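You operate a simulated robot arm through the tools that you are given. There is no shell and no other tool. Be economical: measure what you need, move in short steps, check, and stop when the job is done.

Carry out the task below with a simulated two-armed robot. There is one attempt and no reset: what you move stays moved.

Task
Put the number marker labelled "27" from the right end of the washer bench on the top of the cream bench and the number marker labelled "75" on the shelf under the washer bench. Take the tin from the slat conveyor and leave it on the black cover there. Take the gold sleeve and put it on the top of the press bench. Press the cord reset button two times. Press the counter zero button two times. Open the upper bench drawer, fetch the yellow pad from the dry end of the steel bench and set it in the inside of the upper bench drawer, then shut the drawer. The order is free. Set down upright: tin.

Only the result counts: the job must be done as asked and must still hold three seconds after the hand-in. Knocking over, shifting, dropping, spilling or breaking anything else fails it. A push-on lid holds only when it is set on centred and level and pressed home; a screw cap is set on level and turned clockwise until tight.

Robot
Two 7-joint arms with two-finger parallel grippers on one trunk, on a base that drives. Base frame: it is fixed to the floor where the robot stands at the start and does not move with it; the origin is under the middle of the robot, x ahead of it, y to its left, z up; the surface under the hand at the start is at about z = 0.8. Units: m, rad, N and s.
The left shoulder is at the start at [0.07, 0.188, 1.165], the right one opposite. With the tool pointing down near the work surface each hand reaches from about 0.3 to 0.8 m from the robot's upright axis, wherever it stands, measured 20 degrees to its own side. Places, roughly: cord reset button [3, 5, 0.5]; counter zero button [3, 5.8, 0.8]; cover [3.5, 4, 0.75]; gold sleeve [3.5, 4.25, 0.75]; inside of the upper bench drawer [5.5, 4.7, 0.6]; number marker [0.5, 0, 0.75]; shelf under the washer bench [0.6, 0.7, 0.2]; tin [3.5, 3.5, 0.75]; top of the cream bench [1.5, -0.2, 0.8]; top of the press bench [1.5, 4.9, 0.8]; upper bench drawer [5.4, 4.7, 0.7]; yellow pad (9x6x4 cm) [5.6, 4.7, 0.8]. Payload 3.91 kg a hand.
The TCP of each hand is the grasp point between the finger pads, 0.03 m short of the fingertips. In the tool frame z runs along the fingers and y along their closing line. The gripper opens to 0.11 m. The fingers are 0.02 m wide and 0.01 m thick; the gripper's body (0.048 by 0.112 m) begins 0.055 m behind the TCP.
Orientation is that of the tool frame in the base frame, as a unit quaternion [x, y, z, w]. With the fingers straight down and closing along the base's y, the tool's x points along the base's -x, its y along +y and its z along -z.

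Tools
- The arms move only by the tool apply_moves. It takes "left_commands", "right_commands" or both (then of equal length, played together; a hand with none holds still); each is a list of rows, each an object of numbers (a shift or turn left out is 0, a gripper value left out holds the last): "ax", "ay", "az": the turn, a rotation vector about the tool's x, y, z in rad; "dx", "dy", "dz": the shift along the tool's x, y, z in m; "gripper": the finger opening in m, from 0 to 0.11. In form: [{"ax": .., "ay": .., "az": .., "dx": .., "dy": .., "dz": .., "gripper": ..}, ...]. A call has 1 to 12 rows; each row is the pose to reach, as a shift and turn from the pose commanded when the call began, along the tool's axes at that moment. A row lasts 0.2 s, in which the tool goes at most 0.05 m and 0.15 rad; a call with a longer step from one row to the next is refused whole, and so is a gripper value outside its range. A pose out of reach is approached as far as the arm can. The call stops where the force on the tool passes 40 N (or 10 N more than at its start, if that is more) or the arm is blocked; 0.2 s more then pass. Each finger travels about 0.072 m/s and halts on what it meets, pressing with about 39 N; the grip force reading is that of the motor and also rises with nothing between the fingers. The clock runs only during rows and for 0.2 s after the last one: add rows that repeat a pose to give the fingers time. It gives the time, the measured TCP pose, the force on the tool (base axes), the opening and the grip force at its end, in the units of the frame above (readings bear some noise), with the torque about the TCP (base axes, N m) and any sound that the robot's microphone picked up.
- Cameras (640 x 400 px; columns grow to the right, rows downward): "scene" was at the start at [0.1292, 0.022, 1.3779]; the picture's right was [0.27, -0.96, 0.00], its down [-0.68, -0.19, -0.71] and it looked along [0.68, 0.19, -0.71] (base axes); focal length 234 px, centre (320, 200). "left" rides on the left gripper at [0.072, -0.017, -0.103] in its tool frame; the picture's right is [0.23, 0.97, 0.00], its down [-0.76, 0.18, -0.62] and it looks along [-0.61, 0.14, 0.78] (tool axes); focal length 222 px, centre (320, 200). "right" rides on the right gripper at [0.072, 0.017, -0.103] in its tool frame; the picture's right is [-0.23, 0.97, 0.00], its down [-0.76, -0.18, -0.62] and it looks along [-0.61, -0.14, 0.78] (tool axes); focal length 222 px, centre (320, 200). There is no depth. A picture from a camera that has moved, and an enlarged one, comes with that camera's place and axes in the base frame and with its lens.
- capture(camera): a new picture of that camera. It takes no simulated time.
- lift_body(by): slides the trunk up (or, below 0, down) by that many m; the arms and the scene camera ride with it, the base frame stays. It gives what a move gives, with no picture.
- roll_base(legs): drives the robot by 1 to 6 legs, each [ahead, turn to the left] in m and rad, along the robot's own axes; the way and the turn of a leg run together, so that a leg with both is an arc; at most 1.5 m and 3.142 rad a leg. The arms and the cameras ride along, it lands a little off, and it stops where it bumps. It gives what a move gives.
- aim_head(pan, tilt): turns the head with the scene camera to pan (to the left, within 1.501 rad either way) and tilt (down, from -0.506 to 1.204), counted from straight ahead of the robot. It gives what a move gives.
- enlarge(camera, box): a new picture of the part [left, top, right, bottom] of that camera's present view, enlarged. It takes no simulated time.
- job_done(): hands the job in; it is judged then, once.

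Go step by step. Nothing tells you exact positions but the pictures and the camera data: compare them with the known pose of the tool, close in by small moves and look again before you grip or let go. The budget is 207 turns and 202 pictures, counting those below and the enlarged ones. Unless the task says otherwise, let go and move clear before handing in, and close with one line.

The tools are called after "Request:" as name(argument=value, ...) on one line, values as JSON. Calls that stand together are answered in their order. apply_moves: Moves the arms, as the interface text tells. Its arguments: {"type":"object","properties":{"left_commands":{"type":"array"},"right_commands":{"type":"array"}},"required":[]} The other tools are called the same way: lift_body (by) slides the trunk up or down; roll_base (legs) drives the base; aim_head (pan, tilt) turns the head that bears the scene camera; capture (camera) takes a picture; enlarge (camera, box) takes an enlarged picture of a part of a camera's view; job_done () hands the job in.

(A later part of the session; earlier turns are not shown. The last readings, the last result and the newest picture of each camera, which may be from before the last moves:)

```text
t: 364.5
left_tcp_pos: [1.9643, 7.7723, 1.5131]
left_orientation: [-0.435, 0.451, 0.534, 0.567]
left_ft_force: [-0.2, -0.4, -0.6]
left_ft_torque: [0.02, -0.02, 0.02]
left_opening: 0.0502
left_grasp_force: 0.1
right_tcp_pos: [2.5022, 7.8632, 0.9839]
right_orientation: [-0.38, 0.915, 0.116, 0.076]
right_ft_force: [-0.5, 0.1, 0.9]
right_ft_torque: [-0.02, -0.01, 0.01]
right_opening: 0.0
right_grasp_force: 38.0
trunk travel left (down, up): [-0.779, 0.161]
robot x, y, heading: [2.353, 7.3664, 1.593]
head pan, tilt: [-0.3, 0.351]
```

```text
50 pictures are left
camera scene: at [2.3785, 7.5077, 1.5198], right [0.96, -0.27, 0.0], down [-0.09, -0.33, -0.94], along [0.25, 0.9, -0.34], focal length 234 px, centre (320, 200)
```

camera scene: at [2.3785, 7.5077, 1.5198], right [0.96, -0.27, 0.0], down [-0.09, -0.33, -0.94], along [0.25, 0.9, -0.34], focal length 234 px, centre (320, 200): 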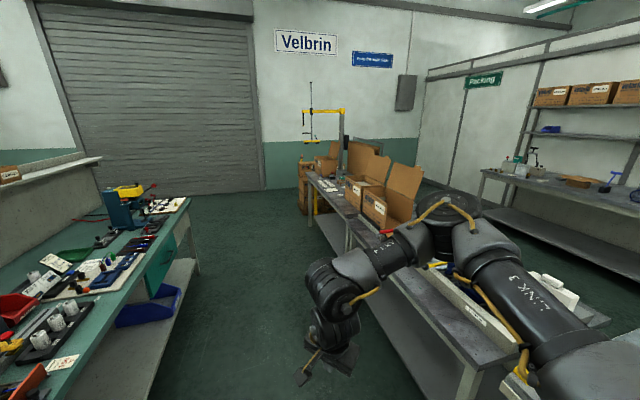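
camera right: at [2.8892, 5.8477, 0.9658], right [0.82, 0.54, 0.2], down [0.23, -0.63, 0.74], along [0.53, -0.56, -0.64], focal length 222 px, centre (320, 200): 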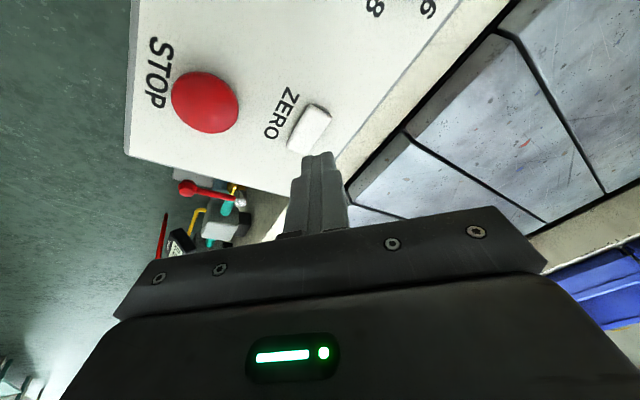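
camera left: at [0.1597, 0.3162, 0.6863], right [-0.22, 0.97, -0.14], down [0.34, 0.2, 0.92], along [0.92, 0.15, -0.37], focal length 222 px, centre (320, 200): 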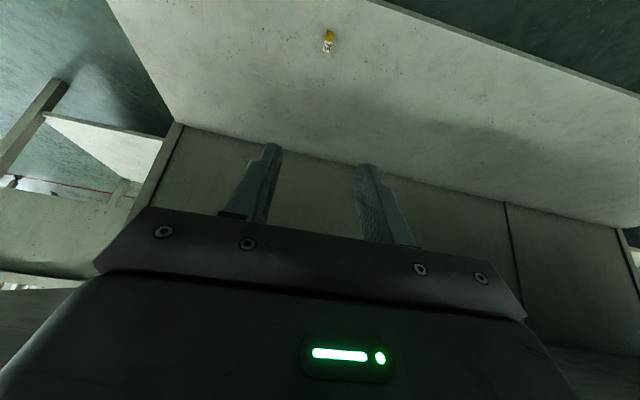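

The packing line ends near y≈10.5–11, with free floor before the door. I continue to y≈11.6 and turn toward +x.

Request:
roll_base(legs=[[1.5, 0.0], [1.5, 0.0], [1.2, 0.0], [0.0, -1.58]])

Request:
aim_head(pan=-0.3, tilt=0.35)

Request:
capture(camera="scene")

```text
t: 388.6
left_tcp_pos: [2.5477, 12.014, 1.5121]
left_orientation: [0.001, 0.627, -0.011, 0.779]
left_ft_force: [-1.0, -0.5, 0.7]
left_ft_torque: [-0.01, -0.01, 0.0]
left_opening: 0.0501
left_grasp_force: 0.1
right_tcp_pos: [2.6566, 11.4797, 0.9845]
right_orientation: [0.363, 0.922, 0.032, 0.135]
right_ft_force: [0.7, -0.6, -0.4]
right_ft_torque: [-0.01, -0.03, -0.01]
right_opening: 0.0
right_grasp_force: 38.2
trunk travel left (down, up): [-0.779, 0.161]
robot x, y, heading: [2.152, 11.6089, 0.06]
head pan, tilt: [-0.3, 0.351]
```

```text
t: 389.2
left_tcp_pos: [2.5477, 12.0131, 1.5123]
left_orientation: [0.001, 0.627, -0.01, 0.779]
left_ft_force: [0.4, 0.5, 0.0]
left_ft_torque: [0.03, 0.02, -0.04]
left_opening: 0.0499
left_grasp_force: 0.1
right_tcp_pos: [2.6587, 11.4778, 0.9834]
right_orientation: [0.362, 0.922, 0.031, 0.136]
right_ft_force: [0.9, -0.6, -1.0]
right_ft_torque: [0.0, 0.02, -0.02]
right_opening: 0.0002
right_grasp_force: 38.1
trunk travel left (down, up): [-0.779, 0.161]
robot x, y, heading: [2.1555, 11.6082, 0.061]
head pan, tilt: [-0.3, 0.351]
```

```text
49 pictures are left
camera scene: at [2.2972, 11.5899, 1.5198], right [-0.24, -0.97, 0.0], down [-0.33, 0.08, -0.94], along [0.91, -0.22, -0.34], focal length 234 px, centre (320, 200)
```

scene: 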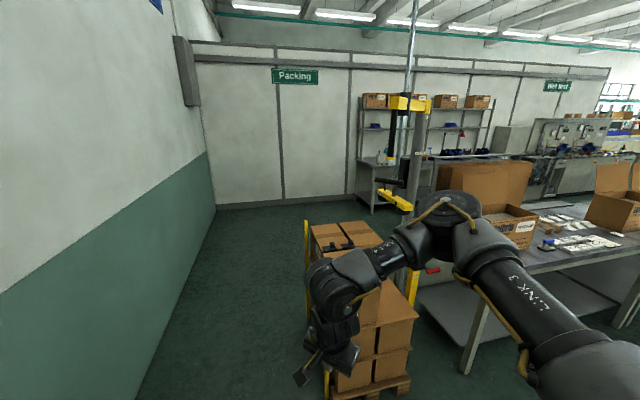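

A pallet of boxes leaves about 1 m to the wall. I pull the left hand inward first, then S-curve into the passage.

Request:
apply_moves(left_commands=[{"dy": -0.045}, {"dy": -0.09}, {"dy": -0.135}, {"dy": -0.18}])

Request:
roll_base(legs=[[0.35, 0.5], [0.35, -0.56]])

Request:
capture(camera="scene")

Request:
aim_head(pan=0.7, tilt=0.5)

Request:
capture(camera="scene")

```text
t: 390.2
left_tcp_pos: [2.565, 11.9473, 1.5345]
left_orientation: [0.001, 0.627, -0.011, 0.779]
left_ft_force: [-0.3, -0.6, -0.3]
left_ft_torque: [0.0, 0.01, 0.04]
left_opening: 0.0501
left_grasp_force: 0.0
left hand out of reach, approached as far as the arm can: row 1, 2, 3, 4
right_tcp_pos: [2.6571, 11.4786, 0.9832]
right_orientation: [0.362, 0.922, 0.032, 0.136]
right_ft_force: [0.2, -0.1, 0.2]
right_ft_torque: [0.04, -0.03, -0.03]
right_opening: 0.0001
right_grasp_force: 37.7
trunk travel left (down, up): [-0.779, 0.161]
robot x, y, heading: [2.1575, 11.6105, 0.062]
head pan, tilt: [-0.3, 0.351]
```

```text
t: 393.7
left_tcp_pos: [3.0226, 12.2146, 1.51]
left_orientation: [-0.118, 0.618, -0.017, 0.777]
left_ft_force: [-4.5, 0.7, 0.6]
left_ft_torque: [0.01, 0.11, -0.17]
left_opening: 0.05
left_grasp_force: 0.1
right_tcp_pos: [3.1758, 11.8254, 0.9556]
right_orientation: [0.24, 0.963, 0.015, 0.119]
right_ft_force: [1.0, -2.5, -0.1]
right_ft_torque: [0.14, 0.09, 0.04]
right_opening: 0.0
right_grasp_force: 38.1
trunk travel left (down, up): [-0.779, 0.161]
robot x, y, heading: [2.6534, 11.795, 0.3]
head pan, tilt: [-0.3, 0.351]
stopped in leg 2: the robot was blocked; the commanded pose is now the measured one
```

```text
48 pictures are left
camera scene: at [2.8268, 11.7152, 1.5204], right [0.0, -1.0, -0.06], down [-0.36, 0.06, -0.93], along [0.93, 0.02, -0.36], focal length 234 px, centre (320, 200)
```

scene: 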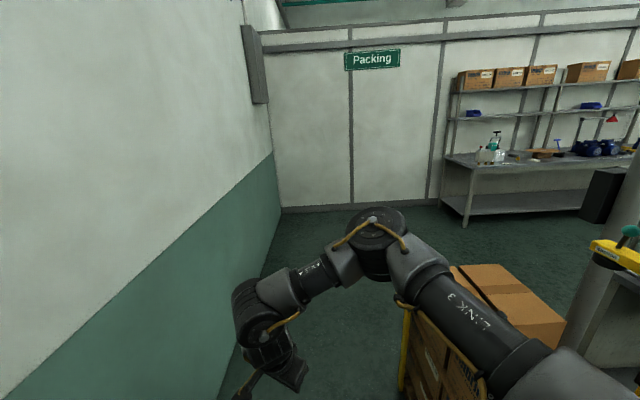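

```text
t: 394.9
left_tcp_pos: [3.0239, 12.2208, 1.5103]
left_orientation: [-0.122, 0.617, -0.015, 0.777]
left_ft_force: [0.4, 0.3, -1.0]
left_ft_torque: [-0.03, -0.01, 0.0]
left_opening: 0.0502
left_grasp_force: 0.1
right_tcp_pos: [3.177, 11.8305, 0.9556]
right_orientation: [0.237, 0.964, 0.016, 0.117]
right_ft_force: [-0.8, 0.3, -0.1]
right_ft_torque: [-0.01, 0.0, 0.01]
right_opening: 0.0001
right_grasp_force: 37.8
trunk travel left (down, up): [-0.779, 0.161]
robot x, y, heading: [2.6547, 11.7921, 0.308]
head pan, tilt: [0.7, 0.499]
```

```text
47 pictures are left
camera scene: at [2.787, 11.7948, 1.5122], right [0.84, -0.53, -0.05], down [-0.28, -0.35, -0.89], along [0.46, 0.77, -0.44], focal length 234 px, centre (320, 200)
```

scene: 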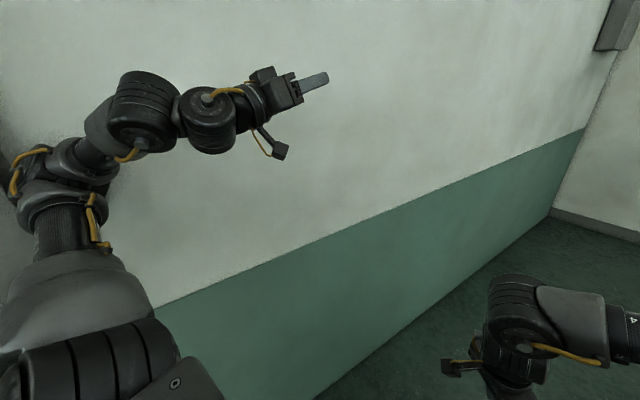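

The robot got blocked and leans a little; I back away at once and look.

Request:
roll_base(legs=[[-0.12, 0.0]])

Request:
aim_head(pan=-0.5, tilt=0.7)

Request:
capture(camera="scene")

```text
t: 395.7
left_tcp_pos: [3.0125, 12.2746, 1.5081]
left_orientation: [-0.096, 0.598, -0.079, 0.792]
left_ft_force: [-8.3, 0.0, -0.3]
left_ft_torque: [-0.02, 0.16, -0.04]
left_opening: 0.05
left_grasp_force: 0.0
right_tcp_pos: [3.1495, 11.8965, 0.9607]
right_orientation: [0.255, 0.956, -0.022, 0.146]
right_ft_force: [1.3, -1.8, 0.9]
right_ft_torque: [0.09, 0.13, 0.05]
right_opening: 0.0
right_grasp_force: 37.4
trunk travel left (down, up): [-0.779, 0.161]
robot x, y, heading: [2.6641, 11.7956, 0.24]
head pan, tilt: [0.7, 0.499]
stopped in leg 1: the robot was blocked; the commanded pose is now the measured one
```

```text
t: 397.1
left_tcp_pos: [3.0074, 12.2802, 1.5034]
left_orientation: [-0.1, 0.601, -0.062, 0.79]
left_ft_force: [-0.2, -0.2, -0.9]
left_ft_torque: [0.03, -0.01, -0.01]
left_opening: 0.0503
left_grasp_force: 0.1
right_tcp_pos: [3.146, 11.9063, 0.9571]
right_orientation: [0.239, 0.96, -0.019, 0.143]
right_ft_force: [-0.3, -0.4, 0.9]
right_ft_torque: [-0.01, -0.01, 0.0]
right_opening: 0.0
right_grasp_force: 37.8
trunk travel left (down, up): [-0.779, 0.161]
robot x, y, heading: [2.661, 11.7894, 0.252]
head pan, tilt: [-0.499, 0.7]
```

```text
46 pictures are left
camera scene: at [2.8568, 11.6973, 1.4871], right [-0.24, -0.97, -0.05], down [-0.66, 0.2, -0.73], along [0.71, -0.15, -0.69], focal length 234 px, centre (320, 200)
```

scene: 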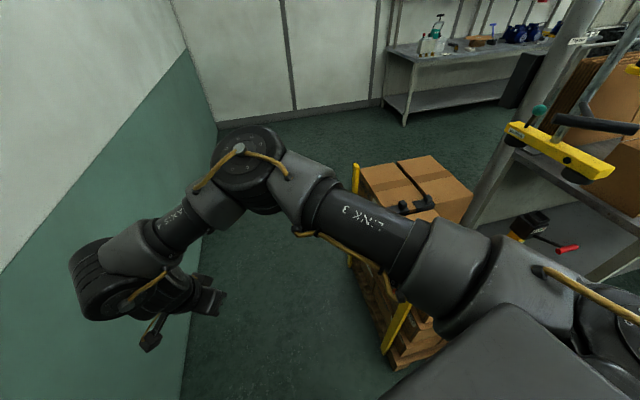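

The robot is tilted slightly, so it is caught on something. I look down to the left and right sides.

Request:
aim_head(pan=1.45, tilt=0.9)

Request:
capture(camera="scene")

Request:
aim_head(pan=-1.3, tilt=0.9)

Request:
capture(camera="scene")

```text
t: 399.0
left_tcp_pos: [3.0035, 12.2782, 1.5033]
left_orientation: [-0.093, 0.603, -0.05, 0.791]
left_ft_force: [0.0, 0.1, 0.3]
left_ft_torque: [0.0, -0.03, 0.02]
left_opening: 0.0498
left_grasp_force: 0.1
right_tcp_pos: [3.1408, 11.9058, 0.9573]
right_orientation: [0.238, 0.961, -0.02, 0.143]
right_ft_force: [1.3, 0.0, -1.0]
right_ft_torque: [-0.07, -0.05, -0.03]
right_opening: 0.0
right_grasp_force: 38.2
trunk travel left (down, up): [-0.779, 0.161]
robot x, y, heading: [2.6516, 11.7867, 0.259]
head pan, tilt: [1.45, 0.901]
```

```text
45 pictures are left
camera scene: at [2.7676, 11.7946, 1.481], right [0.99, 0.14, -0.04], down [0.07, -0.74, -0.67], along [-0.12, 0.66, -0.74], focal length 234 px, centre (320, 200)
```

scene: 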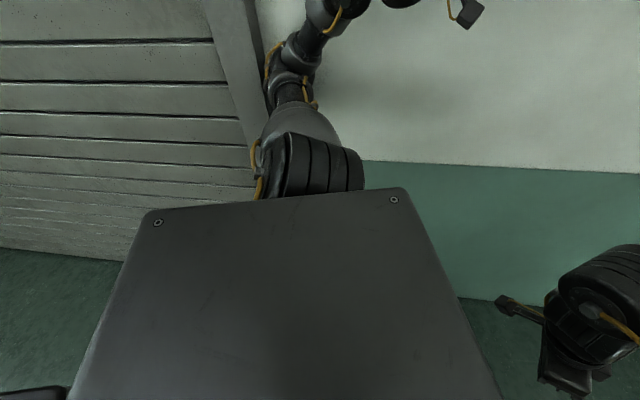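

```text
t: 401.4
left_tcp_pos: [3.0, 12.2753, 1.5048]
left_orientation: [-0.09, 0.604, -0.048, 0.79]
left_ft_force: [0.2, 0.2, 0.5]
left_ft_torque: [0.02, 0.04, 0.0]
left_opening: 0.0502
left_grasp_force: 0.1
right_tcp_pos: [3.1374, 11.906, 0.9574]
right_orientation: [0.237, 0.961, -0.019, 0.144]
right_ft_force: [-0.7, 0.2, 0.1]
right_ft_torque: [0.02, 0.05, -0.03]
right_opening: 0.0
right_grasp_force: 37.7
trunk travel left (down, up): [-0.779, 0.161]
robot x, y, heading: [2.6507, 11.7845, 0.255]
head pan, tilt: [-1.3, 0.901]
```

```text
44 pictures are left
camera scene: at [2.8144, 11.6549, 1.4713], right [-0.86, -0.5, 0.02], down [-0.42, 0.71, -0.56], along [0.27, -0.49, -0.83], focal length 234 px, centre (320, 200)
```

scene: 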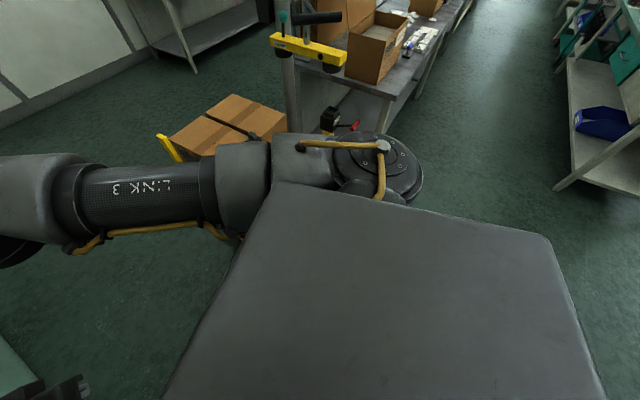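

The left elbow is caught against the wall by the door jamb. I stretch the left arm forward and inward so the elbow comes away from the wall.

Request:
apply_moves(left_commands=[{"dz": 0.04, "dy": -0.02}, {"dz": 0.08, "dy": -0.04}, {"dz": 0.12, "dy": -0.06}, {"dz": 0.16, "dy": -0.08}, {"dz": 0.2, "dy": -0.1}, {"dz": 0.24, "dy": -0.12}, {"dz": 0.28, "dy": -0.14}])

Request:
aim_head(pan=1.1, tilt=0.6)

Request:
capture(camera="scene")

```text
t: 401.7
left_tcp_pos: [2.9737, 12.3385, 1.4956]
left_orientation: [-0.109, 0.576, -0.058, 0.808]
left_ft_force: [-0.2, -0.4, -0.8]
left_ft_torque: [-0.03, -0.09, 0.04]
left_opening: 0.0504
left_grasp_force: 0.1
right_tcp_pos: [3.1553, 11.9159, 0.9629]
right_orientation: [0.294, 0.941, -0.043, 0.161]
right_ft_force: [0.4, -0.9, 1.7]
right_ft_torque: [0.16, 0.05, 0.03]
right_opening: 0.0002
right_grasp_force: 37.2
trunk travel left (down, up): [-0.779, 0.161]
robot x, y, heading: [2.6641, 11.7909, 0.201]
head pan, tilt: [-1.3, 0.901]
stopped in row 1 (left hand): the arm was blocked; the commanded pose is now the measured one
```

```text
t: 403.9
left_tcp_pos: [2.9722, 12.3228, 1.4962]
left_orientation: [-0.107, 0.584, -0.054, 0.803]
left_ft_force: [-0.1, -0.4, 0.2]
left_ft_torque: [0.01, 0.0, 0.01]
left_opening: 0.0502
left_grasp_force: 0.0
right_tcp_pos: [3.1364, 11.9203, 0.9601]
right_orientation: [0.272, 0.948, -0.036, 0.161]
right_ft_force: [0.2, 0.5, -0.5]
right_ft_torque: [0.03, -0.02, 0.0]
right_opening: 0.0002
right_grasp_force: 37.1
trunk travel left (down, up): [-0.779, 0.161]
robot x, y, heading: [2.6566, 11.7825, 0.228]
head pan, tilt: [1.1, 0.6]
```

```text
43 pictures are left
camera scene: at [2.8203, 11.8201, 1.504], right [0.97, -0.24, -0.07], down [-0.19, -0.51, -0.84], along [0.16, 0.82, -0.54], focal length 234 px, centre (320, 200)
```

scene: 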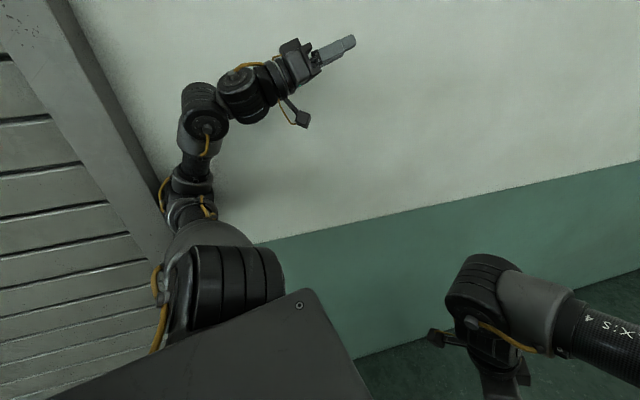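

I rotate right in place; that swings the left arm away from the wall.

Request:
roll_base(legs=[[0.0, -0.4]])

Request:
capture(camera="scene")

```text
t: 404.7
left_tcp_pos: [2.8452, 12.3596, 1.4776]
left_orientation: [-0.145, 0.52, -0.056, 0.84]
left_ft_force: [21.0, -38.1, -4.8]
left_ft_torque: [-1.01, -0.59, 0.8]
left_opening: 0.05
left_grasp_force: 0.1
right_tcp_pos: [3.1186, 11.8783, 0.9879]
right_orientation: [0.363, 0.918, 0.008, 0.159]
right_ft_force: [2.8, -2.3, 0.0]
right_ft_torque: [0.17, 0.19, 0.0]
right_opening: 0.0
right_grasp_force: 37.8
trunk travel left (down, up): [-0.779, 0.161]
robot x, y, heading: [2.6689, 11.7853, 0.165]
head pan, tilt: [1.1, 0.6]
stopped in leg 1: the robot was blocked; the commanded pose is now the measured one
```

```text
42 pictures are left
camera scene: at [2.8294, 11.791, 1.5035], right [0.95, -0.3, -0.07], down [-0.22, -0.49, -0.84], along [0.22, 0.82, -0.53], focal length 234 px, centre (320, 200)
```

scene: 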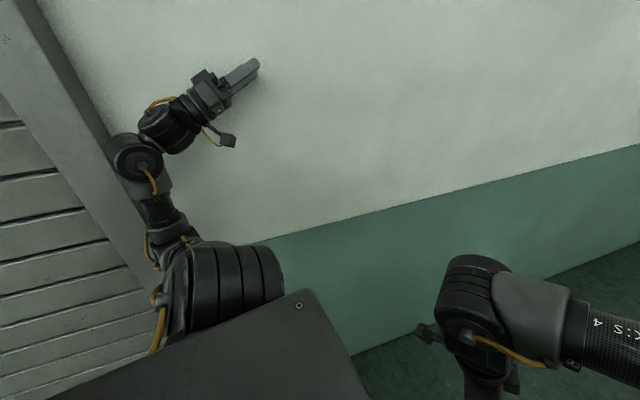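

The arm lies along the wall. I move the left hand away from the wall, toward the robot's centre.

Request:
apply_moves(left_commands=[{"dx": 0.014, "dy": -0.039, "dz": 0.0015}, {"dx": 0.0287, "dy": -0.077, "dz": 0.003}, {"dx": 0.043, "dy": -0.116, "dz": 0.0045}, {"dx": 0.0574, "dy": -0.154, "dz": 0.006}, {"dx": 0.0717, "dy": -0.193, "dz": 0.0075}])

Request:
capture(camera="scene")

```text
t: 405.0
left_tcp_pos: [2.7694, 12.3553, 1.4709]
left_orientation: [-0.138, 0.49, -0.056, 0.859]
left_ft_force: [-0.1, 0.0, 3.3]
left_ft_torque: [-0.07, 0.19, -0.01]
left_opening: 0.05
left_grasp_force: 0.1
right_tcp_pos: [3.1244, 11.8481, 1.0085]
right_orientation: [0.393, 0.905, 0.023, 0.161]
right_ft_force: [-0.8, -3.3, -0.1]
right_ft_torque: [0.3, -0.03, 0.1]
right_opening: 0.0
right_grasp_force: 38.4
trunk travel left (down, up): [-0.779, 0.161]
robot x, y, heading: [2.6744, 11.7874, 0.139]
head pan, tilt: [1.1, 0.6]
stopped in row 1 (left hand): the arm was blocked; the commanded pose is now the measured one
```

```text
41 pictures are left
camera scene: at [2.7694, 11.7353, 1.5057], right [0.94, -0.33, -0.04], down [-0.19, -0.45, -0.87], along [0.27, 0.83, -0.49], focal length 234 px, centre (320, 200)
```

scene: 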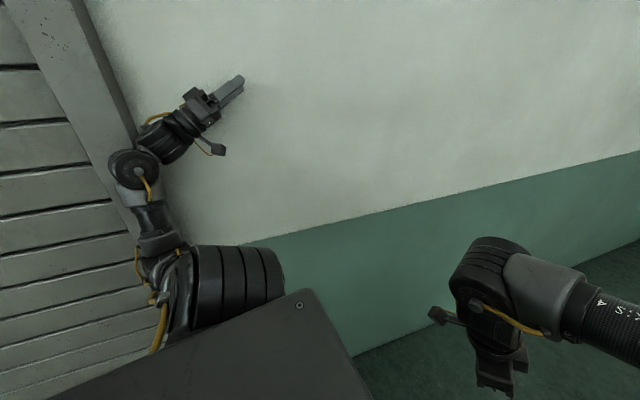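

The force is gone now. I try the right turn again.

Request:
roll_base(legs=[[0.0, -0.3]])

Request:
aim_head(pan=1.1, tilt=0.6)

Request:
capture(camera="scene")

```text
t: 405.7
left_tcp_pos: [2.8406, 12.3388, 1.3953]
left_orientation: [-0.042, 0.558, -0.145, 0.816]
left_ft_force: [-25.9, -40.3, -8.6]
left_ft_torque: [-1.84, -0.04, 5.92]
left_opening: 0.0503
left_grasp_force: 0.0
right_tcp_pos: [3.1479, 11.7601, 0.972]
right_orientation: [0.371, 0.916, -0.108, 0.108]
right_ft_force: [1.0, -3.0, 1.0]
right_ft_torque: [0.24, 0.06, -0.03]
right_opening: 0.0
right_grasp_force: 38.1
trunk travel left (down, up): [-0.779, 0.161]
robot x, y, heading: [2.6717, 11.7853, 0.143]
head pan, tilt: [1.1, 0.6]
stopped in leg 1: the robot was blocked; the commanded pose is now the measured one
```

```text
t: 406.3
left_tcp_pos: [2.8423, 12.3372, 1.393]
left_orientation: [-0.03, 0.566, -0.148, 0.81]
left_ft_force: [-3.9, -109.0, 35.4]
left_ft_torque: [-0.37, 3.34, 10.2]
left_opening: 0.05
left_grasp_force: 0.1
right_tcp_pos: [3.1444, 11.7642, 0.9688]
right_orientation: [0.368, 0.916, -0.121, 0.106]
right_ft_force: [-1.4, -0.4, -0.3]
right_ft_torque: [0.01, 0.0, 0.01]
right_opening: 0.0
right_grasp_force: 38.2
trunk travel left (down, up): [-0.779, 0.161]
robot x, y, heading: [2.6702, 11.7842, 0.157]
head pan, tilt: [1.1, 0.6]
```

```text
40 pictures are left
camera scene: at [2.7702, 11.6931, 1.5083], right [0.95, -0.31, -0.05], down [-0.19, -0.43, -0.88], along [0.25, 0.85, -0.47], focal length 234 px, centre (320, 200)
```

scene: 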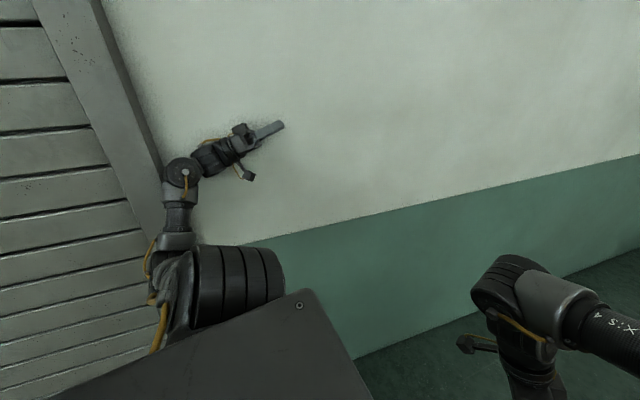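

The wall pushes on the hand with about 110 N. I pull the hand away from the wall first.

Request:
apply_moves(left_commands=[{"dx": 0.0137, "dy": -0.0477, "dz": 0.006}, {"dx": 0.0274, "dy": -0.0954, "dz": 0.0119}, {"dx": 0.0411, "dy": -0.143, "dz": 0.018}, {"dx": 0.055, "dy": -0.19, "dz": 0.024}])

Request:
apply_moves(left_commands=[{"dx": 0.0137, "dy": -0.0477, "dz": 0.006}, {"dx": 0.0274, "dy": -0.0954, "dz": 0.0119}, {"dx": 0.0411, "dy": -0.143, "dz": 0.018}, {"dx": 0.055, "dy": -0.19, "dz": 0.024}])

Request:
capture(camera="scene")

```text
t: 406.7
left_tcp_pos: [2.857, 12.3291, 1.3531]
left_orientation: [-0.008, 0.6, -0.172, 0.781]
left_ft_force: [-17.4, -30.5, 11.9]
left_ft_torque: [0.36, 1.39, 3.92]
left_opening: 0.05
left_grasp_force: 0.1
right_tcp_pos: [3.146, 11.7295, 0.9491]
right_orientation: [0.368, 0.908, -0.188, 0.07]
right_ft_force: [1.7, -3.1, -0.1]
right_ft_torque: [0.24, 0.13, -0.02]
right_opening: 0.0002
right_grasp_force: 38.0
trunk travel left (down, up): [-0.779, 0.161]
robot x, y, heading: [2.6627, 11.7803, 0.185]
head pan, tilt: [1.1, 0.6]
stopped in row 1 (left hand): the arm was blocked; the commanded pose is now the measured one
```

```text
t: 407.0
left_tcp_pos: [2.856, 12.3148, 1.3105]
left_orientation: [0.029, 0.637, -0.199, 0.744]
left_ft_force: [-1.0, 3.9, 2.6]
left_ft_torque: [0.13, 0.26, -0.24]
left_opening: 0.0501
left_grasp_force: 0.1
right_tcp_pos: [3.1357, 11.698, 0.9283]
right_orientation: [0.371, 0.891, -0.259, 0.047]
right_ft_force: [1.6, -5.8, 0.0]
right_ft_torque: [0.35, 0.04, -0.06]
right_opening: 0.0002
right_grasp_force: 37.8
trunk travel left (down, up): [-0.779, 0.161]
robot x, y, heading: [2.6427, 11.7761, 0.234]
head pan, tilt: [1.1, 0.6]
stopped in row 1 (left hand): the arm was blocked; the commanded pose is now the measured one
```

```text
39 pictures are left
camera scene: at [2.7499, 11.671, 1.5087], right [0.97, -0.23, -0.06], down [-0.15, -0.43, -0.89], along [0.18, 0.87, -0.45], focal length 234 px, centre (320, 200)
```

scene: 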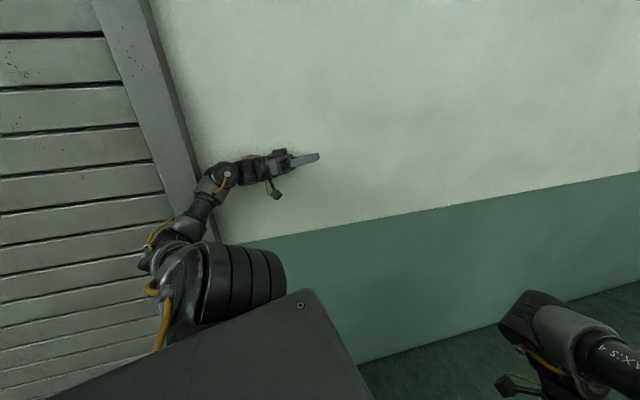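

I try turning left instead, which also draws the elbow away from the wall, so I can then reverse out.

Request:
roll_base(legs=[[0.0, 0.45]])

Request:
capture(camera="scene")

```text
t: 407.7
left_tcp_pos: [2.8382, 12.2824, 1.2696]
left_orientation: [0.156, 0.68, -0.183, 0.693]
left_ft_force: [-0.4, -1.2, 4.8]
left_ft_torque: [0.2, 0.23, 0.04]
left_opening: 0.0502
left_grasp_force: 0.0
right_tcp_pos: [3.0414, 11.6882, 0.8806]
right_orientation: [0.313, 0.876, -0.367, 0.004]
right_ft_force: [1.0, 0.7, -1.6]
right_ft_torque: [-0.12, 0.15, -0.1]
right_opening: 0.0002
right_grasp_force: 37.9
trunk travel left (down, up): [-0.779, 0.161]
robot x, y, heading: [2.5857, 11.7513, 0.419]
head pan, tilt: [1.1, 0.6]
stopped in leg 1: the robot was blocked; the commanded pose is now the measured one
```

```text
38 pictures are left
camera scene: at [2.719, 11.63, 1.5034], right [1.0, -0.04, -0.06], down [-0.07, -0.43, -0.9], along [0.01, 0.9, -0.43], focal length 234 px, centre (320, 200)
```

scene: 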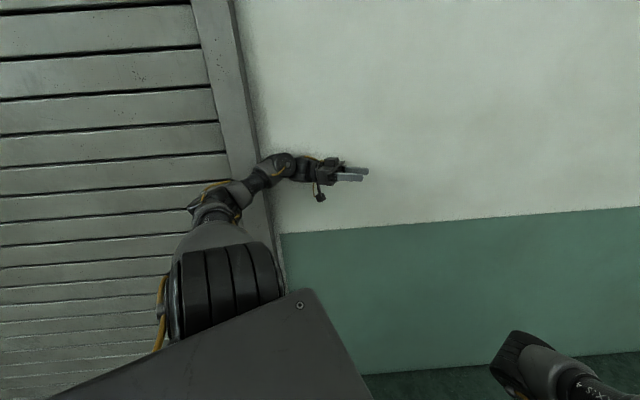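

It is coming free. I reverse gently.

Request:
roll_base(legs=[[-0.2, 0.0]])

Request:
capture(camera="scene")

```text
t: 408.4
left_tcp_pos: [2.8376, 12.2848, 1.3257]
left_orientation: [0.084, 0.743, -0.23, 0.623]
left_ft_force: [-0.7, 8.2, 36.5]
left_ft_torque: [1.43, 2.62, -0.96]
left_opening: 0.0499
left_grasp_force: 0.1
right_tcp_pos: [2.9813, 11.6327, 0.8222]
right_orientation: [0.302, 0.839, -0.385, -0.238]
right_ft_force: [4.9, 0.3, -2.4]
right_ft_torque: [-0.1, 0.36, -0.22]
right_opening: 0.0
right_grasp_force: 37.9
trunk travel left (down, up): [-0.779, 0.161]
robot x, y, heading: [2.6038, 11.7544, 0.346]
head pan, tilt: [1.1, 0.6]
stopped in leg 1: the robot was blocked; the commanded pose is now the measured one
```

```text
37 pictures are left
camera scene: at [2.7654, 11.5421, 1.5017], right [0.99, -0.11, -0.09], down [-0.13, -0.37, -0.92], along [0.07, 0.92, -0.38], focal length 234 px, centre (320, 200)
```

scene: 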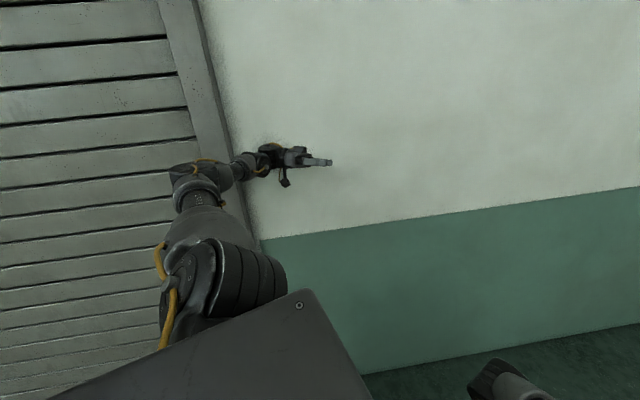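

The robot is leaning to the right, propped by the left arm on the wall. I lower the trunk to bring the weight down and steady it.

Request:
lift_body(by=-0.35)

Request:
aim_head(pan=0.2, tilt=0.5)

Request:
capture(camera="scene")

```text
t: 408.8
left_tcp_pos: [2.7923, 12.2842, 1.3364]
left_orientation: [0.089, 0.744, -0.226, 0.623]
left_ft_force: [-12.6, -0.9, -11.8]
left_ft_torque: [-0.48, -1.01, 0.55]
left_opening: 0.0503
left_grasp_force: 0.0
right_tcp_pos: [2.9495, 11.6454, 0.8134]
right_orientation: [0.301, 0.809, -0.382, -0.33]
right_ft_force: [6.7, 2.8, 6.4]
right_ft_torque: [0.18, -0.09, -0.12]
right_opening: 0.0
right_grasp_force: 37.7
trunk travel left (down, up): [-0.777, 0.163]
robot x, y, heading: [2.5971, 11.7565, 0.362]
head pan, tilt: [1.1, 0.6]
stopped: the arm was blocked; the commanded pose is now the measured one
```

```text
t: 410.0
left_tcp_pos: [2.865, 12.2475, 1.3474]
left_orientation: [0.257, 0.74, -0.242, 0.573]
left_ft_force: [-0.7, -0.4, 0.5]
left_ft_torque: [0.07, 0.03, 0.03]
left_opening: 0.05
left_grasp_force: 0.1
right_tcp_pos: [2.8606, 11.6556, 0.8384]
right_orientation: [0.35, 0.774, -0.484, -0.209]
right_ft_force: [-1.8, 1.3, 0.7]
right_ft_torque: [-0.02, -0.03, 0.11]
right_opening: 0.0
right_grasp_force: 37.8
trunk travel left (down, up): [-0.777, 0.163]
robot x, y, heading: [2.5093, 11.7028, 0.636]
head pan, tilt: [0.201, 0.499]
```

```text
36 pictures are left
camera scene: at [2.7681, 11.5343, 1.5029], right [0.73, -0.65, -0.2], down [-0.41, -0.2, -0.89], along [0.54, 0.73, -0.41], focal length 234 px, centre (320, 200)
```

scene: 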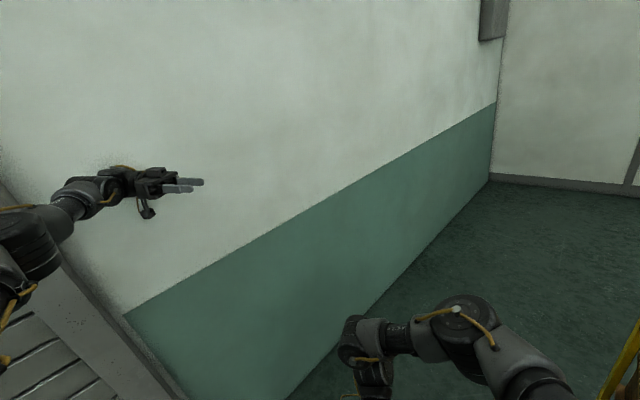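

The robot has slid off from the wall. I check whether it has settled.

Request:
aim_head(pan=0.0, tilt=0.5)

Request:
capture(camera="scene")

```text
t: 410.7
left_tcp_pos: [2.8574, 12.2539, 1.2665]
left_orientation: [0.163, 0.819, -0.283, 0.473]
left_ft_force: [0.0, -0.5, 0.4]
left_ft_torque: [-0.01, 0.01, -0.01]
left_opening: 0.05
left_grasp_force: 0.0
right_tcp_pos: [2.8805, 11.6341, 0.8288]
right_orientation: [0.346, 0.78, -0.483, -0.199]
right_ft_force: [0.2, -0.4, -0.3]
right_ft_torque: [0.01, 0.04, -0.01]
right_opening: 0.0
right_grasp_force: 37.5
trunk travel left (down, up): [-0.777, 0.163]
robot x, y, heading: [2.5255, 11.7141, 0.596]
head pan, tilt: [0.0, 0.499]
```

```text
35 pictures are left
camera scene: at [2.7904, 11.5029, 1.4987], right [0.55, -0.81, -0.22], down [-0.48, -0.1, -0.87], along [0.68, 0.58, -0.44], focal length 234 px, centre (320, 200)
```

scene: 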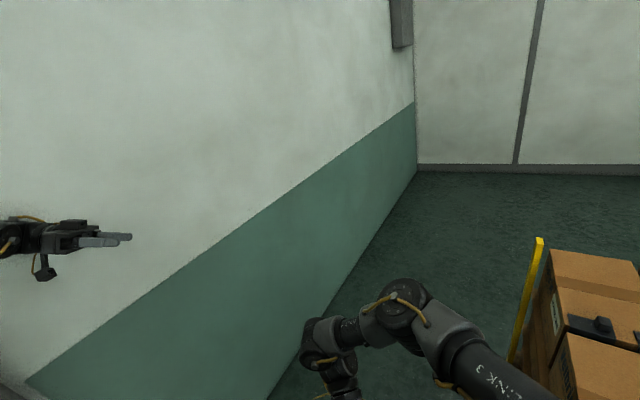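

Request:
roll_base(legs=[[-0.15, 0.0]])

Request:
aim_head(pan=1.3, tilt=0.7)

Request:
capture(camera="scene")

```text
t: 411.4
left_tcp_pos: [2.8356, 12.2135, 1.1473]
left_orientation: [0.22, 0.734, -0.419, 0.488]
left_ft_force: [-8.9, -7.0, 8.3]
left_ft_torque: [0.61, 0.17, 0.68]
left_opening: 0.0503
left_grasp_force: 0.1
right_tcp_pos: [2.7882, 11.6623, 0.8314]
right_orientation: [0.44, 0.669, -0.587, -0.12]
right_ft_force: [3.4, 2.4, 0.5]
right_ft_torque: [0.0, 0.02, -0.02]
right_opening: 0.0002
right_grasp_force: 37.8
trunk travel left (down, up): [-0.777, 0.163]
robot x, y, heading: [2.4967, 11.695, 0.661]
head pan, tilt: [0.0, 0.499]
stopped in leg 1: the robot was blocked; the commanded pose is now the measured one
```

```text
t: 412.9
left_tcp_pos: [2.9548, 12.2051, 1.185]
left_orientation: [0.31, 0.706, -0.407, 0.49]
left_ft_force: [0.7, 0.2, -0.5]
left_ft_torque: [0.04, -0.01, 0.01]
left_opening: 0.05
left_grasp_force: 0.0
right_tcp_pos: [2.8425, 11.6573, 0.8514]
right_orientation: [0.516, 0.607, -0.591, -0.125]
right_ft_force: [0.5, 0.3, 0.6]
right_ft_torque: [0.01, 0.01, -0.02]
right_opening: 0.0
right_grasp_force: 37.0
trunk travel left (down, up): [-0.777, 0.163]
robot x, y, heading: [2.572, 11.7318, 0.443]
head pan, tilt: [1.3, 0.7]
```

```text
34 pictures are left
camera scene: at [2.714, 11.5501, 1.4961], right [0.98, 0.17, -0.04], down [0.05, -0.47, -0.88], along [-0.17, 0.86, -0.47], focal length 234 px, centre (320, 200)
```

scene: 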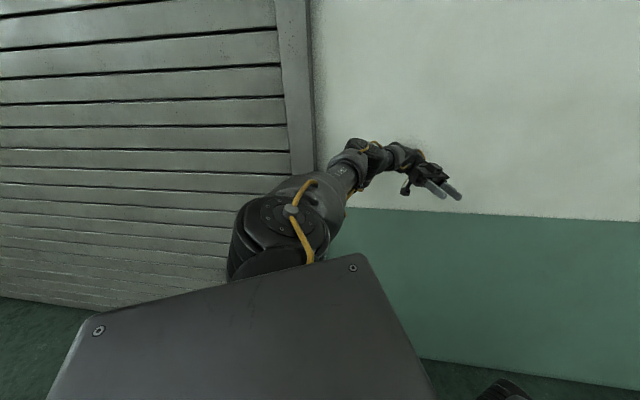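

The base itself is free; the left elbow is what touches by the jamb. I extend the left hand forward and away from the wall, straightening the arm.

Request:
apply_moves(left_commands=[{"dx": -0.007, "dy": 0.007, "dz": 0.025}, {"dx": -0.014, "dy": 0.014, "dz": 0.05}, {"dx": -0.021, "dy": 0.021, "dz": 0.075}, {"dx": -0.028, "dy": 0.028, "dz": 0.1}, {"dx": -0.035, "dy": 0.035, "dz": 0.125}, {"dx": -0.042, "dy": 0.042, "dz": 0.15}, {"dx": -0.055, "dy": 0.054, "dz": 0.198}])

Request:
capture(camera="scene")

```text
refused: row 7 steps farther than a row can; nothing moved
```

```text
33 pictures are left
camera scene: at [2.714, 11.5501, 1.4961], right [0.98, 0.17, -0.04], down [0.05, -0.47, -0.88], along [-0.17, 0.86, -0.47], focal length 234 px, centre (320, 200)
```

scene: 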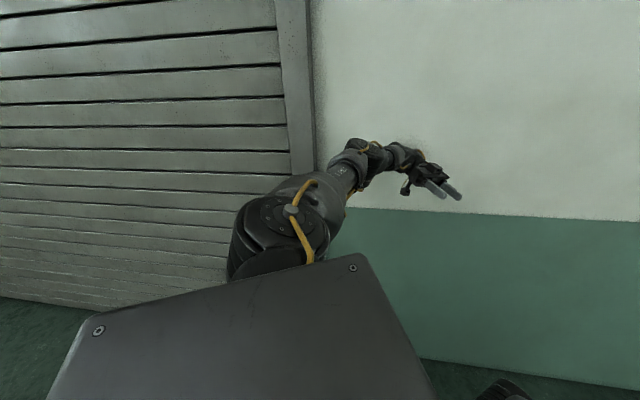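

Request:
apply_moves(left_commands=[{"dx": -0.007, "dy": 0.007, "dz": 0.025}, {"dx": -0.014, "dy": 0.014, "dz": 0.05}, {"dx": -0.021, "dy": 0.021, "dz": 0.075}, {"dx": -0.028, "dy": 0.028, "dz": 0.1}, {"dx": -0.035, "dy": 0.035, "dz": 0.125}, {"dx": -0.042, "dy": 0.042, "dz": 0.15}, {"dx": -0.05, "dy": 0.05, "dz": 0.18}])

Request:
aim_head(pan=0.8, tilt=0.7)

Request:
capture(camera="scene")

```text
t: 413.2
left_tcp_pos: [2.9471, 12.1736, 1.1437]
left_orientation: [0.371, 0.659, -0.44, 0.485]
left_ft_force: [8.0, -7.1, 2.5]
left_ft_torque: [0.26, 0.11, -0.48]
left_opening: 0.0502
left_grasp_force: 0.1
right_tcp_pos: [2.8115, 11.6404, 0.8515]
right_orientation: [-0.561, -0.506, 0.645, 0.115]
right_ft_force: [0.5, -2.4, 0.8]
right_ft_torque: [0.11, -0.08, -0.16]
right_opening: 0.0
right_grasp_force: 37.8
trunk travel left (down, up): [-0.777, 0.163]
robot x, y, heading: [2.5918, 11.7451, 0.358]
head pan, tilt: [1.3, 0.7]
stopped in row 1 (left hand): the arm was blocked; the commanded pose is now the measured one
```

```text
t: 414.1
left_tcp_pos: [2.9877, 12.194, 1.1071]
left_orientation: [0.289, 0.725, -0.495, 0.382]
left_ft_force: [0.6, 0.1, -0.7]
left_ft_torque: [0.02, -0.03, -0.05]
left_opening: 0.0504
left_grasp_force: 0.0
right_tcp_pos: [2.9268, 11.6513, 0.9051]
right_orientation: [-0.464, -0.315, 0.765, 0.317]
right_ft_force: [-4.4, -0.9, 0.4]
right_ft_torque: [0.0, 0.1, 0.04]
right_opening: 0.0
right_grasp_force: 38.1
trunk travel left (down, up): [-0.777, 0.163]
robot x, y, heading: [2.6919, 11.7674, 0.097]
head pan, tilt: [0.799, 0.7]
```

```text
32 pictures are left
camera scene: at [2.813, 11.5127, 1.4884], right [0.78, -0.61, -0.14], down [-0.41, -0.32, -0.85], along [0.47, 0.72, -0.5], focal length 234 px, centre (320, 200)
```

scene: 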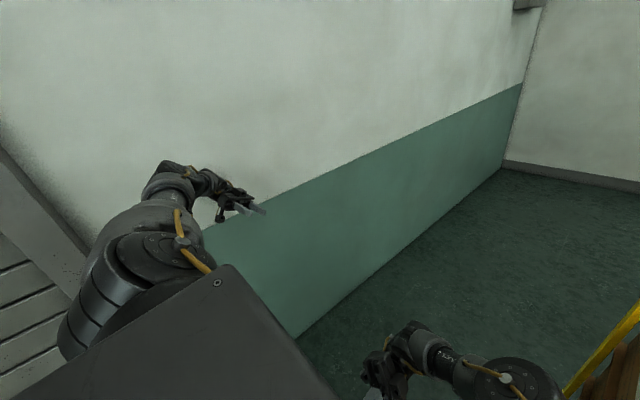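

Request:
roll_base(legs=[[-0.3, 0.0]])

Request:
aim_head(pan=-0.9, tilt=0.8)

Request:
capture(camera="scene")

```text
t: 414.9
left_tcp_pos: [3.0154, 12.1869, 0.9794]
left_orientation: [0.286, 0.72, -0.545, 0.32]
left_ft_force: [-0.5, 0.8, -2.2]
left_ft_torque: [-0.16, 0.08, 0.08]
left_opening: 0.0503
left_grasp_force: 0.0
right_tcp_pos: [2.9107, 11.6706, 0.8243]
right_orientation: [-0.501, -0.112, 0.807, 0.292]
right_ft_force: [-7.2, 1.6, 4.7]
right_ft_torque: [0.15, 0.04, -0.01]
right_opening: 0.0001
right_grasp_force: 37.8
trunk travel left (down, up): [-0.777, 0.163]
robot x, y, heading: [2.7038, 11.7645, 0.039]
head pan, tilt: [0.799, 0.7]
stopped in leg 1: the robot was blocked; the commanded pose is now the measured one
```

```text
t: 416.6
left_tcp_pos: [3.0315, 12.1871, 0.9799]
left_orientation: [0.267, 0.706, -0.555, 0.351]
left_ft_force: [-0.2, 0.3, -0.5]
left_ft_torque: [-0.01, 0.0, 0.04]
left_opening: 0.0505
left_grasp_force: 0.0
right_tcp_pos: [2.8987, 11.6743, 0.8164]
right_orientation: [-0.48, -0.102, 0.824, 0.283]
right_ft_force: [0.3, 0.2, -0.3]
right_ft_torque: [-0.01, -0.02, 0.0]
right_opening: 0.0
right_grasp_force: 37.8
trunk travel left (down, up): [-0.777, 0.163]
robot x, y, heading: [2.7071, 11.7632, 0.078]
head pan, tilt: [-0.901, 0.799]
```

```text
31 pictures are left
camera scene: at [2.8172, 11.4519, 1.4648], right [-0.74, -0.67, -0.12], down [-0.49, 0.64, -0.59], along [0.47, -0.38, -0.8], focal length 234 px, centre (320, 200)
```

scene: 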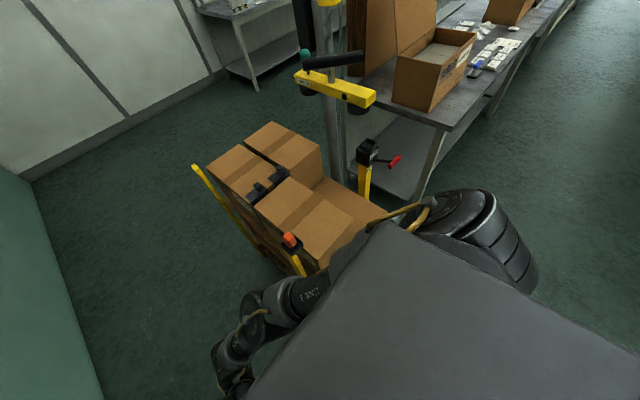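

The robot leans to the right, propped by the left arm, so its wheels cannot grip. I move the left hand forward along the wall and inward in small steps to take the prop away.

Request:
apply_moves(left_commands=[{"dx": -0.01, "dy": 0.011, "dz": 0.011}, {"dx": -0.02, "dy": 0.022, "dz": 0.023}, {"dx": -0.03, "dy": 0.032, "dz": 0.034}, {"dx": -0.04, "dy": 0.043, "dz": 0.046}, {"dx": -0.05, "dy": 0.054, "dz": 0.057}, {"dx": -0.06, "dy": 0.065, "dz": 0.068}, {"dx": -0.07, "dy": 0.075, "dz": 0.08}, {"dx": -0.08, "dy": 0.086, "dz": 0.091}, {"dx": -0.09, "dy": 0.097, "dz": 0.103}, {"dx": -0.1, "dy": 0.108, "dz": 0.114}, {"dx": -0.11, "dy": 0.118, "dz": 0.126}, {"dx": -0.121, "dy": 0.129, "dz": 0.137}])

Request:
apply_moves(left_commands=[{"dx": -0.01, "dy": 0.011, "dz": 0.011}, {"dx": -0.02, "dy": 0.022, "dz": 0.023}, {"dx": -0.03, "dy": 0.032, "dz": 0.034}, {"dx": -0.04, "dy": 0.043, "dz": 0.046}, {"dx": -0.05, "dy": 0.054, "dz": 0.057}, {"dx": -0.06, "dy": 0.065, "dz": 0.068}, {"dx": -0.07, "dy": 0.075, "dz": 0.08}, {"dx": -0.08, "dy": 0.086, "dz": 0.091}])

Request:
aim_head(pan=0.9, tilt=0.7)

Request:
capture(camera="scene")

```text
t: 416.9
left_tcp_pos: [3.0929, 12.1803, 0.9269]
left_orientation: [0.305, 0.663, -0.583, 0.359]
left_ft_force: [40.7, -37.5, 23.1]
left_ft_torque: [2.13, -0.35, -3.63]
left_opening: 0.0502
left_grasp_force: 0.1
right_tcp_pos: [2.9065, 11.7035, 0.7932]
right_orientation: [-0.456, 0.021, 0.848, 0.27]
right_ft_force: [-0.4, 3.9, 4.3]
right_ft_torque: [0.14, -0.33, 0.26]
right_opening: 0.0
right_grasp_force: 38.1
trunk travel left (down, up): [-0.777, 0.163]
robot x, y, heading: [2.7146, 11.7641, 0.032]
head pan, tilt: [-0.901, 0.799]
stopped in row 1 (left hand): the arm was blocked; the commanded pose is now the measured one
```

```text
t: 417.2
left_tcp_pos: [3.1285, 12.1815, 0.8123]
left_orientation: [-0.285, -0.653, 0.661, -0.235]
left_ft_force: [6.3, -2.0, 3.3]
left_ft_torque: [0.25, -0.05, -0.56]
left_opening: 0.0502
left_grasp_force: 0.0
left hand out of reach, approached as far as the arm can: row 1
right_tcp_pos: [2.9668, 11.7048, 0.7495]
right_orientation: [-0.492, 0.209, 0.804, 0.259]
right_ft_force: [0.8, -5.6, -1.0]
right_ft_torque: [-0.22, 0.03, -0.3]
right_opening: 0.0
right_grasp_force: 37.8
trunk travel left (down, up): [-0.777, 0.163]
robot x, y, heading: [2.7649, 11.7565, -0.155]
head pan, tilt: [-0.901, 0.799]
stopped in row 1 (right hand): the arm was blocked; the commanded pose is now the measured one
```

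```text
t: 419.1
left_tcp_pos: [3.0956, 12.1818, 0.8256]
left_orientation: [-0.261, -0.634, 0.663, -0.301]
left_ft_force: [-0.4, -0.1, -0.3]
left_ft_torque: [-0.01, 0.07, -0.02]
left_opening: 0.0504
left_grasp_force: 0.0
right_tcp_pos: [2.9162, 11.736, 0.7795]
right_orientation: [-0.511, 0.129, 0.823, 0.21]
right_ft_force: [-0.1, -1.6, 1.0]
right_ft_torque: [-0.04, 0.01, -0.05]
right_opening: 0.0
right_grasp_force: 37.5
trunk travel left (down, up): [-0.777, 0.163]
robot x, y, heading: [2.7314, 11.7638, -0.055]
head pan, tilt: [0.901, 0.7]
```

```text
30 pictures are left
camera scene: at [2.8332, 11.7459, 1.4932], right [0.75, -0.66, -0.03], down [-0.42, -0.44, -0.79], along [0.51, 0.61, -0.61], focal length 234 px, centre (320, 200)
```

scene: 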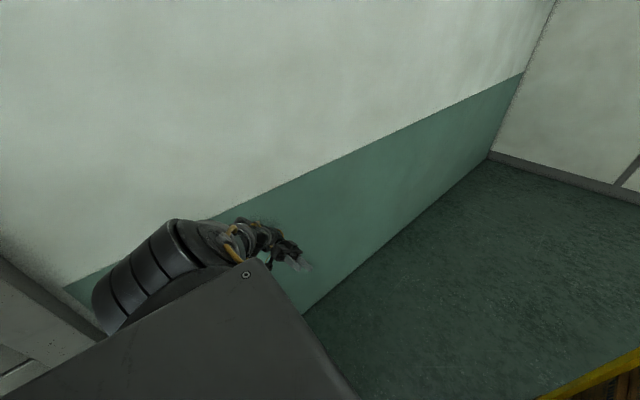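

The robot is upright again. I drive ahead gently through the passage and check.

Request:
roll_base(legs=[[0.2, 0.0]])

Request:
capture(camera="scene")

```text
t: 419.8
left_tcp_pos: [3.1023, 12.1827, 0.7875]
left_orientation: [-0.258, -0.597, 0.694, -0.308]
left_ft_force: [0.0, -0.1, -0.4]
left_ft_torque: [-0.03, -0.04, -0.01]
left_opening: 0.05
left_grasp_force: 0.0
right_tcp_pos: [2.9264, 11.7719, 0.7712]
right_orientation: [-0.514, 0.165, 0.82, 0.189]
right_ft_force: [-0.6, -0.8, -0.1]
right_ft_torque: [-0.03, -0.03, -0.04]
right_opening: 0.0003
right_grasp_force: 37.8
trunk travel left (down, up): [-0.777, 0.163]
robot x, y, heading: [2.7371, 11.7633, -0.054]
head pan, tilt: [0.901, 0.7]
stopped in leg 1: the robot was blocked; the commanded pose is now the measured one
```

```text
29 pictures are left
camera scene: at [2.8444, 11.8122, 1.4877], right [0.75, -0.66, 0.0], down [-0.43, -0.48, -0.77], along [0.51, 0.58, -0.64], focal length 234 px, centre (320, 200)
```

scene: 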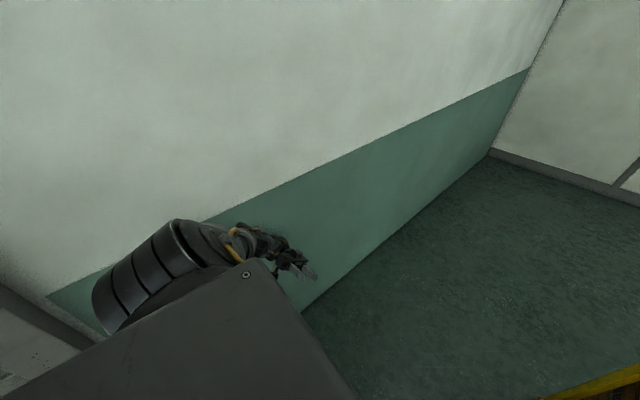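

Request:
roll_base(legs=[[0.0, -0.5]])

Request:
roll_base(legs=[[-0.25, 0.0]])

Request:
aim_head(pan=-0.6, tilt=0.9)

Request:
capture(camera="scene")

```text
t: 420.5
left_tcp_pos: [3.1039, 12.1831, 0.7827]
left_orientation: [-0.256, -0.597, 0.697, -0.303]
left_ft_force: [0.3, 0.3, 1.0]
left_ft_torque: [0.01, 0.01, 0.02]
left_opening: 0.0501
left_grasp_force: 0.0
right_tcp_pos: [2.9256, 11.7755, 0.7716]
right_orientation: [-0.516, 0.168, 0.818, 0.192]
right_ft_force: [0.3, -0.1, -0.7]
right_ft_torque: [0.02, -0.01, 0.03]
right_opening: 0.0002
right_grasp_force: 37.7
trunk travel left (down, up): [-0.777, 0.163]
robot x, y, heading: [2.7401, 11.7631, -0.055]
head pan, tilt: [0.901, 0.7]
stopped in leg 1: the robot was blocked; the commanded pose is now the measured one
```

```text
t: 422.2
left_tcp_pos: [2.8831, 12.1838, 0.7833]
left_orientation: [-0.259, -0.585, 0.705, -0.305]
left_ft_force: [0.8, 0.9, 0.0]
left_ft_torque: [-0.03, 0.04, 0.0]
left_opening: 0.05
left_grasp_force: 0.0
right_tcp_pos: [2.7042, 11.7856, 0.7697]
right_orientation: [-0.517, 0.167, 0.818, 0.19]
right_ft_force: [-0.7, 0.3, 0.0]
right_ft_torque: [-0.05, 0.0, 0.04]
right_opening: 0.0
right_grasp_force: 37.3
trunk travel left (down, up): [-0.777, 0.163]
robot x, y, heading: [2.516, 11.7718, -0.063]
head pan, tilt: [0.901, 0.7]
stopped in leg 1: the robot was blocked; the commanded pose is now the measured one
```

```text
t: 423.8
left_tcp_pos: [2.8836, 12.1834, 0.782]
left_orientation: [-0.257, -0.588, 0.704, -0.305]
left_ft_force: [0.0, 0.8, 0.6]
left_ft_torque: [0.01, 0.0, -0.01]
left_opening: 0.0501
left_grasp_force: 0.2
right_tcp_pos: [2.706, 11.7857, 0.7705]
right_orientation: [-0.515, 0.167, 0.819, 0.19]
right_ft_force: [1.1, -0.2, 0.6]
right_ft_torque: [0.01, -0.01, -0.03]
right_opening: 0.0002
right_grasp_force: 37.8
trunk travel left (down, up): [-0.777, 0.163]
robot x, y, heading: [2.515, 11.7722, -0.056]
head pan, tilt: [-0.6, 0.901]
```

```text
28 pictures are left
camera scene: at [2.6282, 11.7209, 1.4706], right [-0.61, -0.79, 0.0], down [-0.62, 0.48, -0.62], along [0.49, -0.38, -0.79], focal length 234 px, centre (320, 200)
```

scene: 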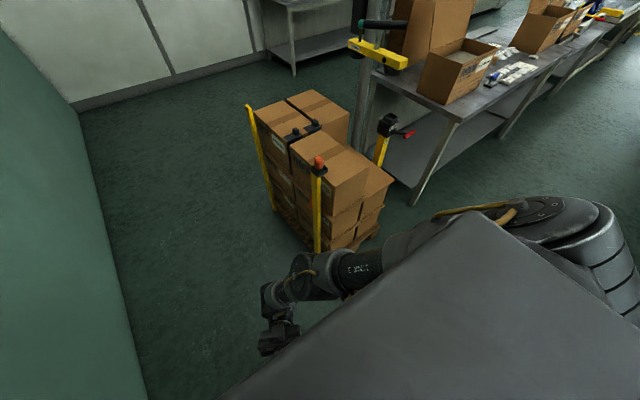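

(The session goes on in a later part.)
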